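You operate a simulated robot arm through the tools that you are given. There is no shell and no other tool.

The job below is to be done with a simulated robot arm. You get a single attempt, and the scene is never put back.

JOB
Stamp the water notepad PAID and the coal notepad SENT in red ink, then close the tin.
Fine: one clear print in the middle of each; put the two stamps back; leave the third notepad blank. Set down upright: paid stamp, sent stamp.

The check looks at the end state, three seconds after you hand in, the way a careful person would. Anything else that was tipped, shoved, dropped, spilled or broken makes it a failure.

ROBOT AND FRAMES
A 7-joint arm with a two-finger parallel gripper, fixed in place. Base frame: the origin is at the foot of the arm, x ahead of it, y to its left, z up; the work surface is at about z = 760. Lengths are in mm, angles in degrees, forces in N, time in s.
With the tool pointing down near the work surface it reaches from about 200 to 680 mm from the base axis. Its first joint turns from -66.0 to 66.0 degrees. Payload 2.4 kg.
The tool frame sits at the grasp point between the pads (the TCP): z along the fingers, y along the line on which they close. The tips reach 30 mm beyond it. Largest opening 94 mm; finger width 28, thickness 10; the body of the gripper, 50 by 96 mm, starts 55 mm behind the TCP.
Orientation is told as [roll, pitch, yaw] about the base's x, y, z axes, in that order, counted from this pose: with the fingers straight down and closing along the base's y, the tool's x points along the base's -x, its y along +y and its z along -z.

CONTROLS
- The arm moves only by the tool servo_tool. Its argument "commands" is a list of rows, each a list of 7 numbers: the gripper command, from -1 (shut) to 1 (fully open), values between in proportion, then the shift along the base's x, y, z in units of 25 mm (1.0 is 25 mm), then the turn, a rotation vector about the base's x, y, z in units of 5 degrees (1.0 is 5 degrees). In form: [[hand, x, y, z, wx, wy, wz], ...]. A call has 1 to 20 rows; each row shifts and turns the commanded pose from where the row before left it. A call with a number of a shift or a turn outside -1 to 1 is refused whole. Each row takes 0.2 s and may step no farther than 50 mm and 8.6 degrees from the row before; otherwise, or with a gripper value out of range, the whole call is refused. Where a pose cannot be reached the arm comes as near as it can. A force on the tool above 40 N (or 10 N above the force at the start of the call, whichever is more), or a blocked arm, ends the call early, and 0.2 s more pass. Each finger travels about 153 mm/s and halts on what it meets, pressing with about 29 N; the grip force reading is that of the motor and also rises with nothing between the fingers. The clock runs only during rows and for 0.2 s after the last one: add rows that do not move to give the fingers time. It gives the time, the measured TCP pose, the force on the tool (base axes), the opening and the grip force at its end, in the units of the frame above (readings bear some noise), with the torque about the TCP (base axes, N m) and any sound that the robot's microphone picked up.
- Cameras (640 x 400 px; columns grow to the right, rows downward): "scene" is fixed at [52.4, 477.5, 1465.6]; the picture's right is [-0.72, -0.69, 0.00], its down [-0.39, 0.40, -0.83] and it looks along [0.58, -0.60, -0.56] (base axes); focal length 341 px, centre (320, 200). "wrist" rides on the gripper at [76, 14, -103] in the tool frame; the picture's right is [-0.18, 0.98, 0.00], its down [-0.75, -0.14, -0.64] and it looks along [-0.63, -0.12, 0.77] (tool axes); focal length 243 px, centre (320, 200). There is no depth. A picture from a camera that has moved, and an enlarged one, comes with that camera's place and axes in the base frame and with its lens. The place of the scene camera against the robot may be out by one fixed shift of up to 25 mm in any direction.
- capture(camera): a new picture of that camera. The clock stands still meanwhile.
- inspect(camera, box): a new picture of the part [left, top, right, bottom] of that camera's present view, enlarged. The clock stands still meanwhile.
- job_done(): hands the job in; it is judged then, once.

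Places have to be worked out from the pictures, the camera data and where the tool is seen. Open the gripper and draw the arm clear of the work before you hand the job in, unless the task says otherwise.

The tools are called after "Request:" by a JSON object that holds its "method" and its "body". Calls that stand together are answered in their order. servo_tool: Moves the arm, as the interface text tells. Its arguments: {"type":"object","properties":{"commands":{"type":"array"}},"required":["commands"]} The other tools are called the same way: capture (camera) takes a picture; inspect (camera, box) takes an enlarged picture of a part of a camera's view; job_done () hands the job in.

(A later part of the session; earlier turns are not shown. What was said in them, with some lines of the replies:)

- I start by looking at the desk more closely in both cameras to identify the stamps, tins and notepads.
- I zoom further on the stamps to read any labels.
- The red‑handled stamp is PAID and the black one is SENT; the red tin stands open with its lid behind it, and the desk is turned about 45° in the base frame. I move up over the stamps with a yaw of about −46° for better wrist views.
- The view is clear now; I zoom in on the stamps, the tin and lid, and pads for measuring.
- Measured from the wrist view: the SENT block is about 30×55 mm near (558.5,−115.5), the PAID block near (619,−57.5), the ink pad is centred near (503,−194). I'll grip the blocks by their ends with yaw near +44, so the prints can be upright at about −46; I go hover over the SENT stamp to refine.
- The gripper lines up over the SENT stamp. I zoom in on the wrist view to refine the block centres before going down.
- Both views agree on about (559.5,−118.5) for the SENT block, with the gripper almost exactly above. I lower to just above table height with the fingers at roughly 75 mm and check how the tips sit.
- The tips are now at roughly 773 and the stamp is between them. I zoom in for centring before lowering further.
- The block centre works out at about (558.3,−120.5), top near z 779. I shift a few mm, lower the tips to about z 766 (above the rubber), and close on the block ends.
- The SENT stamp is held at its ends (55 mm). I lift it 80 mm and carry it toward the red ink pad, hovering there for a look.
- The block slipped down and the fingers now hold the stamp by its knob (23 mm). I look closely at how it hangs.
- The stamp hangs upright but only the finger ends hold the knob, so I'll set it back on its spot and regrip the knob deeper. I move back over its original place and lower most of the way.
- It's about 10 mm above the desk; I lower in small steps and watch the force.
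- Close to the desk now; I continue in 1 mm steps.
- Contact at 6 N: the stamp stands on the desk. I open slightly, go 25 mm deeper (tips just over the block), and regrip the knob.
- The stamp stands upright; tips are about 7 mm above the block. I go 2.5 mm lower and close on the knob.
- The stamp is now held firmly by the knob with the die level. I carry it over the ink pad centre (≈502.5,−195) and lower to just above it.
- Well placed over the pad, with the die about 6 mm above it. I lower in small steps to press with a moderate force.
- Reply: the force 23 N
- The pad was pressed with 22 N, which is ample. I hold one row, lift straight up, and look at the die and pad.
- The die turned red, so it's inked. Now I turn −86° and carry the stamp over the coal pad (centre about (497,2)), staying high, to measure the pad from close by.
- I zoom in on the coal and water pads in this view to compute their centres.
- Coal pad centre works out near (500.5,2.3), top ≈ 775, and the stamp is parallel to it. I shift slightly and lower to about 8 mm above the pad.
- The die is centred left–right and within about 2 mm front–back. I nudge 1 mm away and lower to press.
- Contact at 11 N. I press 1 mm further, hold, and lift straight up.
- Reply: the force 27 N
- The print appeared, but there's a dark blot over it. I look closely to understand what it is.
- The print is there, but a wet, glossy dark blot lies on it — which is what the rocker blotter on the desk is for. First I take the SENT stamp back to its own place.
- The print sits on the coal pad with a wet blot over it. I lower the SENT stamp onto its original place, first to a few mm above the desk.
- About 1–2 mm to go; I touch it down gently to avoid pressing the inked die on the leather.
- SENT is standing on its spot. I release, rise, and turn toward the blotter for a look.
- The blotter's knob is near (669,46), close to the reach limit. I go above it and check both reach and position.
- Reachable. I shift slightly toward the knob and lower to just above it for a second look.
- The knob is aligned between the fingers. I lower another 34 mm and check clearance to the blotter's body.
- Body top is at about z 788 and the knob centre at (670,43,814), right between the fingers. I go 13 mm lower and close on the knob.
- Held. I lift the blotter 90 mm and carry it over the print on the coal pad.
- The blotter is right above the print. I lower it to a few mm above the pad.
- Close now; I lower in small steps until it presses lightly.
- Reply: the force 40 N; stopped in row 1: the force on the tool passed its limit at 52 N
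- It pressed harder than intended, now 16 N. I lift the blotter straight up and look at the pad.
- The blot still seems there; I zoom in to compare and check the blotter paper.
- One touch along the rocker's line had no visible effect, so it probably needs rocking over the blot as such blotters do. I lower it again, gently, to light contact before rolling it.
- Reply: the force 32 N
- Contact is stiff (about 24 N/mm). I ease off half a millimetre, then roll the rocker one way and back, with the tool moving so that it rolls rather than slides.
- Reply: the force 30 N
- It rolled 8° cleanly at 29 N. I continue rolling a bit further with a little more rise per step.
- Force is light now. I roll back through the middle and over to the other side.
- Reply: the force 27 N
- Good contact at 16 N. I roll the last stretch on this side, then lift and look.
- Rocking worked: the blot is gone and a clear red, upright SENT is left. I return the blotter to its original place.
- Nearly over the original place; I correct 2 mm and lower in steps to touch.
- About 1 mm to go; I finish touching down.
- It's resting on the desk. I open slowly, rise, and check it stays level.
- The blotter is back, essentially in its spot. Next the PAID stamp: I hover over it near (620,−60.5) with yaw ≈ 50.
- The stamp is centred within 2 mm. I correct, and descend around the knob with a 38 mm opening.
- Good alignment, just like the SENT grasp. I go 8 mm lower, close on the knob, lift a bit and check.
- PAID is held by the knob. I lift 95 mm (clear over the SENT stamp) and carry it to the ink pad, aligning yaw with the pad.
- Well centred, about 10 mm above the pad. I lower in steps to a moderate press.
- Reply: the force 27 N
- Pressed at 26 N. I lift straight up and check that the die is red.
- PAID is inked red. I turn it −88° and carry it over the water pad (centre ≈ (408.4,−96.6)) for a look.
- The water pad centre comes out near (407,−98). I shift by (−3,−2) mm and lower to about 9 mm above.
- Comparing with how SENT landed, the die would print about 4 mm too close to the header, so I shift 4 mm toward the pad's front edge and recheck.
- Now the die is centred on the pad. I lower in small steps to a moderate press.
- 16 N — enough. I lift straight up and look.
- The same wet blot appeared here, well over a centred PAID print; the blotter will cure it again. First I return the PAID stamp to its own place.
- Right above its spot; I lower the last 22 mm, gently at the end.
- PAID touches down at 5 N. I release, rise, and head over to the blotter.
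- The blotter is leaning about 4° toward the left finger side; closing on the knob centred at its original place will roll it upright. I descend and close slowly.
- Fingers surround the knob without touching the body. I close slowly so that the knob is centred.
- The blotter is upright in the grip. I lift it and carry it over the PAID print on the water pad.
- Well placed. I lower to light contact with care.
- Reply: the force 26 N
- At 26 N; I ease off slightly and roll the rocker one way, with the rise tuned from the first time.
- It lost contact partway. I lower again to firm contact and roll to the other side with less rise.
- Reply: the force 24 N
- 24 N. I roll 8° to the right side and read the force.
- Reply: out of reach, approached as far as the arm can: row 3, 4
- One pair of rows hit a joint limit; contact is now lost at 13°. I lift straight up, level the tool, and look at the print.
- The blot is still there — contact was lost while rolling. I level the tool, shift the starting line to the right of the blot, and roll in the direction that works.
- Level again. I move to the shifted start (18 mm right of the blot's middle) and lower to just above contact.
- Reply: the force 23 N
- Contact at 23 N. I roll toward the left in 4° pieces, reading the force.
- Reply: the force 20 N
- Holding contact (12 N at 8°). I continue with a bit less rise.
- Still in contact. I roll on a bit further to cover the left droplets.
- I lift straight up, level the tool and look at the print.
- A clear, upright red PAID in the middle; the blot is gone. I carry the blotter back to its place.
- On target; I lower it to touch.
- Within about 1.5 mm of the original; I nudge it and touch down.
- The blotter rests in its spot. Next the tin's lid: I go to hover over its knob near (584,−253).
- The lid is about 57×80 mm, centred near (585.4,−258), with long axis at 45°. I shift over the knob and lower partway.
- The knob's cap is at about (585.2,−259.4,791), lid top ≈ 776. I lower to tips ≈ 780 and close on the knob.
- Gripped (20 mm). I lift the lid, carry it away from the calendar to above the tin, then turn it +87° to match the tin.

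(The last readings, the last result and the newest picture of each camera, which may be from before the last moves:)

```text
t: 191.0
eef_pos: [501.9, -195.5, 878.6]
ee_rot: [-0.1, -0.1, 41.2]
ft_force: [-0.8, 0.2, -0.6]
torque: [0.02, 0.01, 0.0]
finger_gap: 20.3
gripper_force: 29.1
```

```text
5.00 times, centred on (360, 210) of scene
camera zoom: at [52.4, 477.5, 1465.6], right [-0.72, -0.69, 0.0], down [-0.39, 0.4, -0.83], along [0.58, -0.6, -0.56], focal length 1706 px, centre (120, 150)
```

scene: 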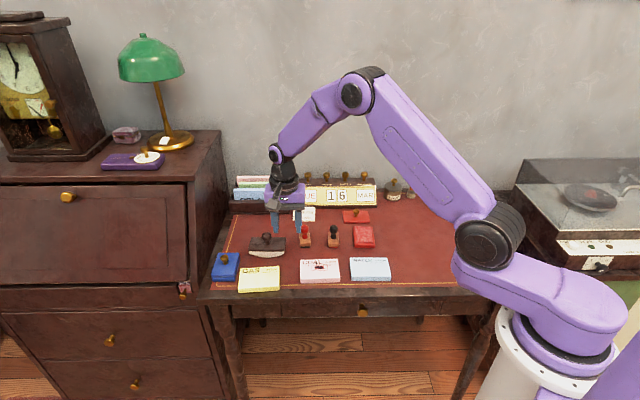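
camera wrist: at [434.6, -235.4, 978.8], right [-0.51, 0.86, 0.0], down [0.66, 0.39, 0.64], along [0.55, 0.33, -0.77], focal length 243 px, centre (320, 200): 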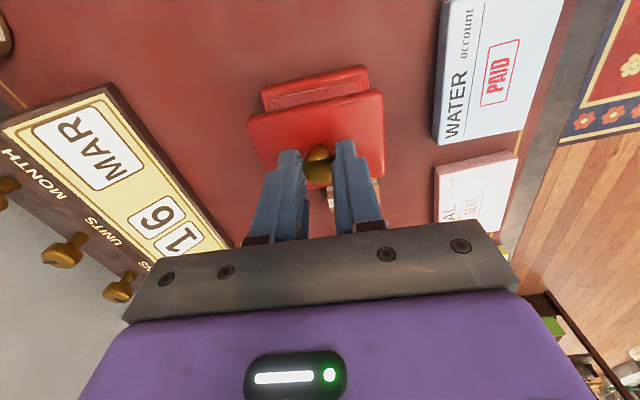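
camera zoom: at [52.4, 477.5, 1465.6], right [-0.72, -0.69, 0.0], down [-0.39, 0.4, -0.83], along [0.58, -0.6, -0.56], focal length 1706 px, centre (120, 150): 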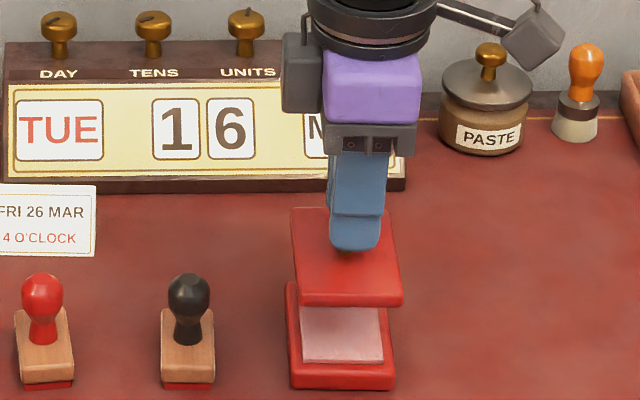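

The lid is turned and roughly above the tin. I lower it to about 10 mm above the pad and compare the edges.

Request:
{"method": "servo_tool", "body": {"commands": [[-1, 0, 0, -0.6, 0, 0, 0], [-1, 0, 0, -0.5, 0, 0, 0], [-1, 0, 0, -0.3, 0, 0, 0], [-1, 0, 0, 0, 0, 0, 0]]}}

Request:
{"method": "inspect", "body": {"camera": "wrist", "box": [220, 40, 420, 180]}}

Request:
{"method": "inspect", "body": {"camera": "scene", "box": [335, 200, 395, 255]}}

```text
t: 192.0
eef_pos: [501.9, -196.5, 841.9]
ee_rot: [0.0, 0.1, 41.2]
ft_force: [0.1, -0.3, -0.4]
torque: [0.0, -0.03, -0.01]
finger_gap: 20.3
gripper_force: 28.6
```

```text
2.86 times, centred on (320, 110) of wrist
camera zoom: at [435.0, -235.4, 943.9], right [-0.51, 0.86, 0.0], down [0.66, 0.39, 0.64], along [0.55, 0.33, -0.77], focal length 693 px, centre (320, 457)
```

zoom: 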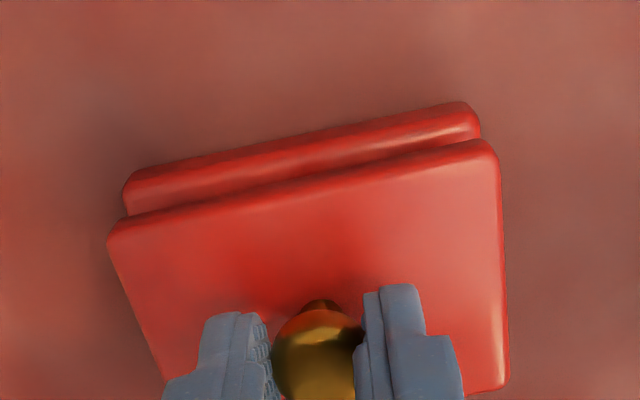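

```text
7.27 times, centred on (365, 228) of scene
camera zoom: at [52.4, 477.5, 1465.6], right [-0.72, -0.69, 0.0], down [-0.39, 0.4, -0.83], along [0.58, -0.6, -0.56], focal length 2482 px, centre (-7, 0)
```

zoom: 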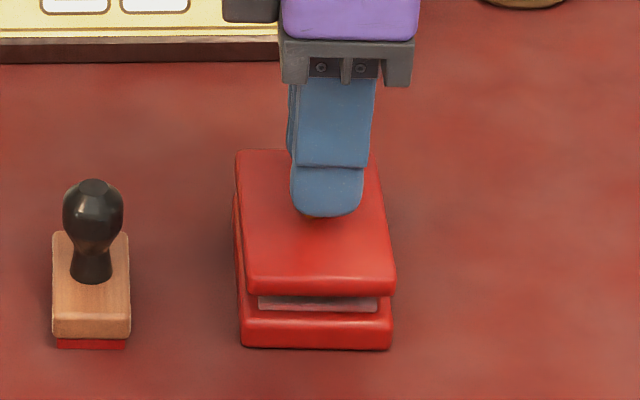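

Nearly aligned; I zoom in further to judge the small rotation and offset.

Request:
{"method": "inspect", "body": {"camera": "scene", "box": [348, 215, 384, 255]}}

Request:
{"method": "inspect", "body": {"camera": "wrist", "box": [245, 60, 405, 180]}}

```text
10.00 times, centred on (366, 235) of scene
camera zoom: at [52.4, 477.5, 1465.6], right [-0.72, -0.69, 0.0], down [-0.39, 0.4, -0.83], along [0.58, -0.6, -0.56], focal length 3413 px, centre (-140, -150)
```

zoom: 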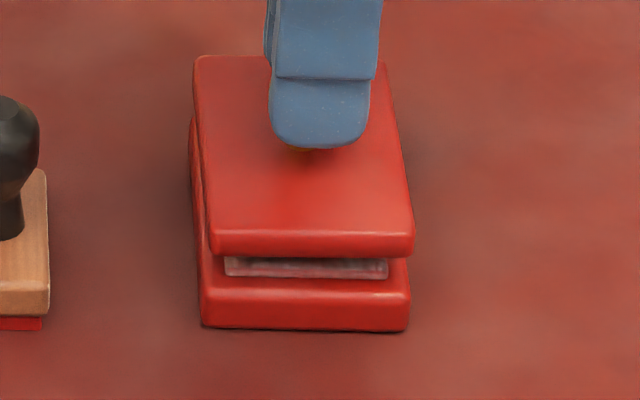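

```text
3.33 times, centred on (325, 120) of wrist
camera zoom: at [435.0, -235.4, 943.9], right [-0.51, 0.86, 0.0], down [0.66, 0.39, 0.64], along [0.55, 0.33, -0.77], focal length 809 px, centre (303, 467)
```

zoom: 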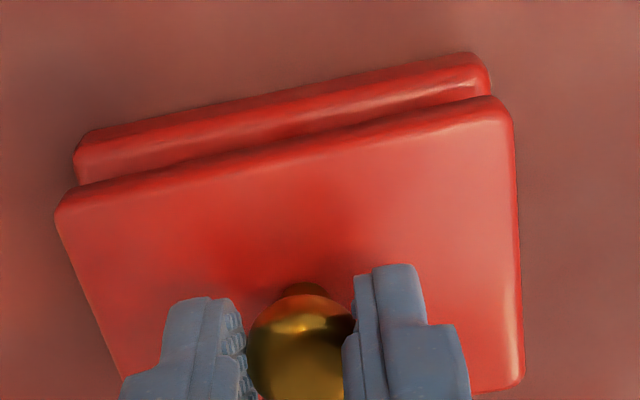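

The lid matches the tin within a millimetre, with about 1.3° of rotation to take out. I correct that and lower it carefully.

Request:
{"method": "servo_tool", "body": {"commands": [[-1, 0.014, -0.014, 0, 0, 0, -0.24], [-1, 0, 0, -0.2, 0, 0, 0], [-1, 0, 0, -0.12, 0, 0, 0], [-1, 0, 0, 0, 0, 0, 0]]}}

Request:
{"method": "inspect", "body": {"camera": "scene", "box": [348, 215, 384, 255]}}

Request:
{"method": "inspect", "body": {"camera": "wrist", "box": [245, 60, 405, 180]}}

```text
t: 193.0
eef_pos: [503.4, -195.9, 834.3]
ee_rot: [0.0, -0.1, 40.0]
ft_force: [-0.1, 0.2, -0.7]
torque: [0.01, 0.0, 0.01]
finger_gap: 20.3
gripper_force: 29.3
```

```text
10.00 times, centred on (366, 235) of scene
camera zoom: at [52.4, 477.5, 1465.6], right [-0.72, -0.69, 0.0], down [-0.39, 0.4, -0.83], along [0.58, -0.6, -0.56], focal length 3413 px, centre (-140, -150)
```

zoom: 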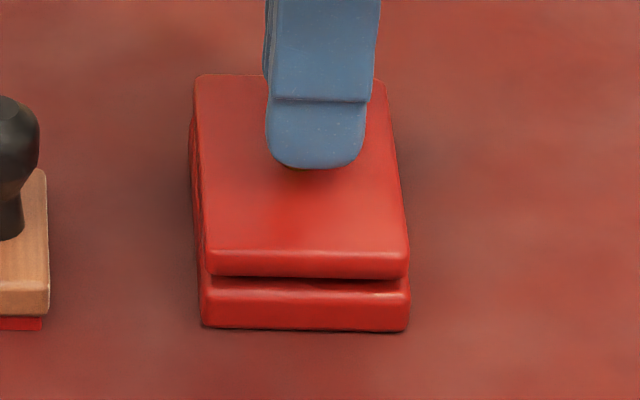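

```text
3.33 times, centred on (325, 120) of wrist
camera zoom: at [434.5, -234.2, 935.7], right [-0.49, 0.87, 0.0], down [0.67, 0.38, 0.64], along [0.56, 0.31, -0.77], focal length 809 px, centre (303, 467)
```

zoom: 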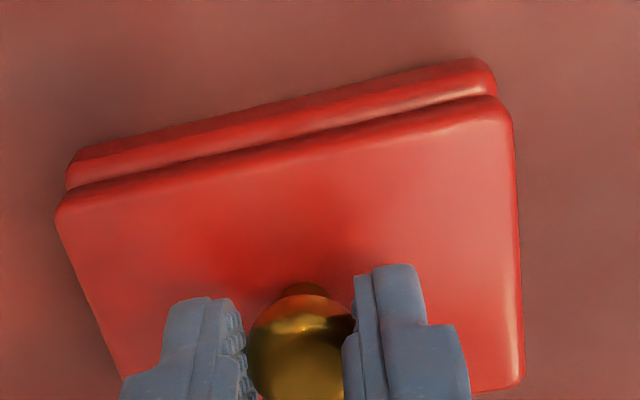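

Alignment is good. A tiny nudge back, and I lower in 1 mm steps until it seats.

Request:
{"method": "servo_tool", "body": {"commands": [[-1, 0.02, -0.02, 0, 0, 0, 0], [-1, 0, 0, -0.08, 0, 0, 0], [-1, 0, 0, -0.08, 0, 0, 0], [-1, 0, 0, 0, 0, 0, 0]]}}

Request:
{"method": "servo_tool", "body": {"commands": [[-1, 0, 0, -0.04, 0, 0, 0], [-1, 0, 0, -0.02, 0, 0, 0], [-1, 0, 0, 0, 0, 0, 0]]}}

```text
t: 194.0
eef_pos: [503.1, -197.1, 830.7]
ee_rot: [0.0, 0.0, 39.9]
ft_force: [0.0, -0.1, -0.3]
torque: [0.01, 0.0, -0.01]
finger_gap: 20.3
gripper_force: 29.4
```

```text
t: 194.8
eef_pos: [502.6, -197.0, 828.8]
ee_rot: [0.0, 0.1, 40.0]
ft_force: [-7.4, 0.9, 12.3]
torque: [0.02, 0.21, 0.0]
finger_gap: 20.2
gripper_force: 28.8
heard: snap
```

A snap was heard — the lid has closed. I release, rise, and inspect.

Request:
{"method": "servo_tool", "body": {"commands": [[-0.5, 0, 0, 0, 0, 0, 0], [-0.3, 0, 0, 0, 0, 0, 0], [-0.1, 0, 0, 0, 0, 0, 0], [-0.1, 0, 0, 0.3, 0, 0, 0], [-0.1, 0, 0, 0.8, 0, 0, 0], [-0.1, 0, 0, 0.9, 0, 0, 0], [-0.1, 0, 0, 0.9, 0, 0, 0], [-0.1, 0, 0, 0.9, 0, 0, 0], [-0.1, 0, 0, 0, 0, 0, 0]]}}

Request:
{"method": "inspect", "body": {"camera": "scene", "box": [335, 200, 395, 255]}}

Request:
{"method": "capture", "body": {"camera": "wrist"}}

Request:
{"method": "inspect", "body": {"camera": "scene", "box": [200, 170, 420, 310]}}

```text
t: 196.8
eef_pos: [502.9, -196.7, 924.0]
ee_rot: [0.0, 0.1, 40.0]
ft_force: [-0.3, -0.2, -0.3]
torque: [0.01, 0.03, -0.02]
finger_gap: 42.1
gripper_force: 0.1
```

```text
7.27 times, centred on (365, 228) of scene
camera zoom: at [52.4, 477.5, 1465.6], right [-0.72, -0.69, 0.0], down [-0.39, 0.4, -0.83], along [0.58, -0.6, -0.56], focal length 2482 px, centre (-7, 0)
```

zoom: 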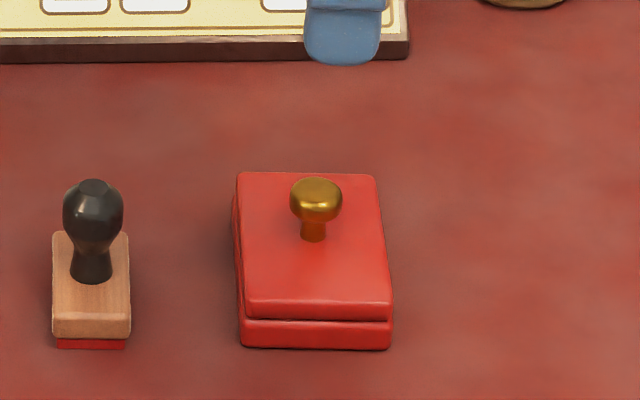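

```text
taken
camera wrist: at [435.4, -234.9, 1025.6], right [-0.49, 0.87, 0.0], down [0.67, 0.38, 0.64], along [0.56, 0.32, -0.77], focal length 243 px, centre (320, 200)
```

wrist: 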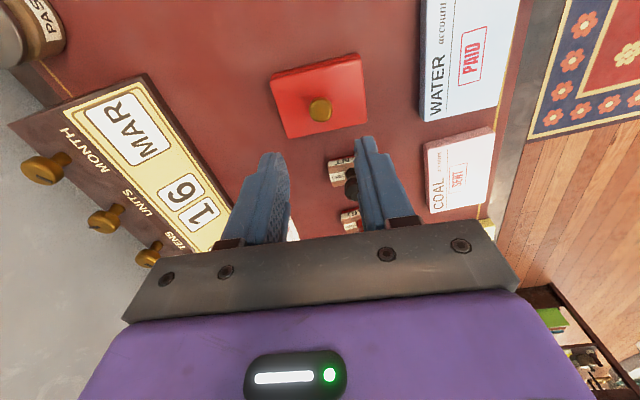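

```text
2.86 times, centred on (310, 240) of scene
camera zoom: at [52.4, 477.5, 1465.6], right [-0.72, -0.69, 0.0], down [-0.39, 0.4, -0.83], along [0.58, -0.6, -0.56], focal length 975 px, centre (349, 86)
```

zoom: 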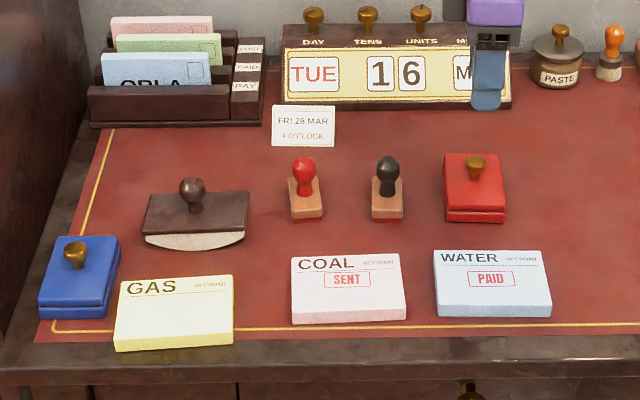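

The tin is closed with the lid flush, both prints are clear, stamps and blotter stand in their places, and the gas pad is blank. I open the gripper and draw the arm back to near its start pose.

Request:
{"method": "servo_tool", "body": {"commands": [[1, 0, 0, 0.9, 0, 0, 0], [1, 0, 0, 0.9, 0, 0, 0], [1, -0.72, 0.8, 0.5, 0, 0, -0.8], [1, -0.72, 0.8, 0.5, 0, 0, -0.8], [1, -0.72, 0.8, 0.5, 0, 0, -0.8], [1, -0.72, 0.8, 0.5, 0, 0, -0.8], [1, -0.72, 0.8, 0.5, 0, 0, -0.8], [1, -0.72, 0.8, 0.5, 0, 0, -0.8], [1, -0.72, 0.8, 0.5, 0, 0, -0.8], [1, -0.72, 0.8, 0, 0, 0, -0.8], [1, 0, 0, 0, 0, 0, 0], [1, 0, 0, 0, 0, 0, 0]]}}

Request:
{"method": "capture", "body": {"camera": "scene"}}

Request:
{"method": "inspect", "body": {"camera": "scene", "box": [200, 200, 400, 310]}}

Request:
{"method": "inspect", "body": {"camera": "scene", "box": [290, 245, 400, 295]}}

```text
t: 199.4
eef_pos: [358.7, -37.1, 1056.4]
ee_rot: [0.0, 0.1, 7.9]
ft_force: [0.1, 0.2, -1.2]
torque: [0.0, 0.02, -0.01]
finger_gap: 93.9
gripper_force: 0.0
```

```text
taken
```

scene: 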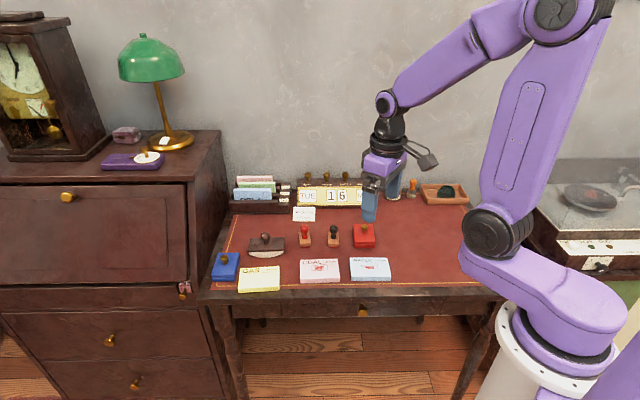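

```text
3.20 times, centred on (300, 255) of scene
camera zoom: at [52.4, 477.5, 1465.6], right [-0.72, -0.69, 0.0], down [-0.39, 0.4, -0.83], along [0.58, -0.6, -0.56], focal length 1092 px, centre (384, 24)
```

zoom: 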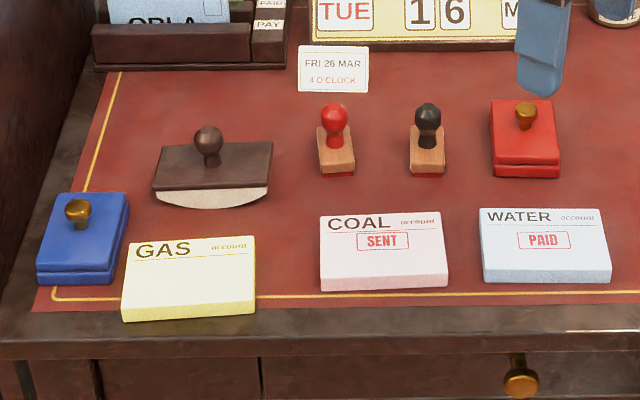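

```text
5.82 times, centred on (345, 270) of scene
camera zoom: at [52.4, 477.5, 1465.6], right [-0.72, -0.69, 0.0], down [-0.39, 0.4, -0.83], along [0.58, -0.6, -0.56], focal length 1986 px, centre (174, -207)
```

zoom: 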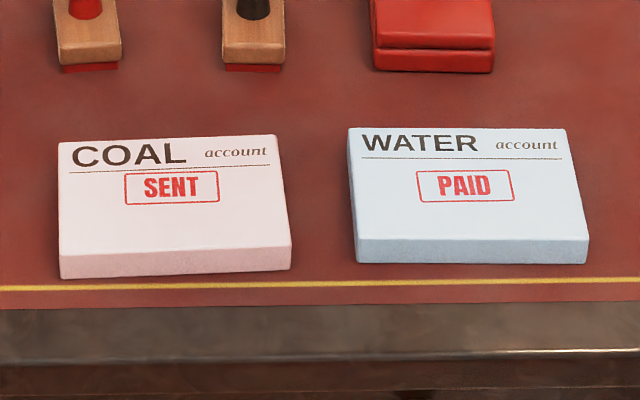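

Everything checks out: WATER carries a clear red PAID, COAL a clear red SENT, GAS is blank. The red tin is snapped shut, both stamps and the blotter stand in their places, and the arm is clear with the gripper open, so I hand in.

Request:
{"method": "job_done", "body": {}}

```text
The job is handed in.
```

The water notepad is stamped PAID and the coal notepad SENT, both in red ink and upright. The red tin is closed, and the job is handed in.

- **Prints:** both are single, clear prints. PAID is in the middle of its pad; SENT is about 5 mm above the middle, toward the heading.
- **Ink blots:** a dark wet blot appeared over each print when I lifted the stamp. I rocked the desk's blotter over both pads and the blots came off completely.
- **Stamps:** both stand upright where they started. Their faces are still inked. When I first lifted the SENT stamp it slipped in the gripper, so I set it down on its spot and gripped it again.
- **Blotter:** it is back in its place but leans about 3°, resting on its curved base. It was level at the start.
- **Tin and third pad:** the lid snapped shut on the tin, and the gas notepad is still blank.

The arm is drawn back near its starting pose with the gripper open.
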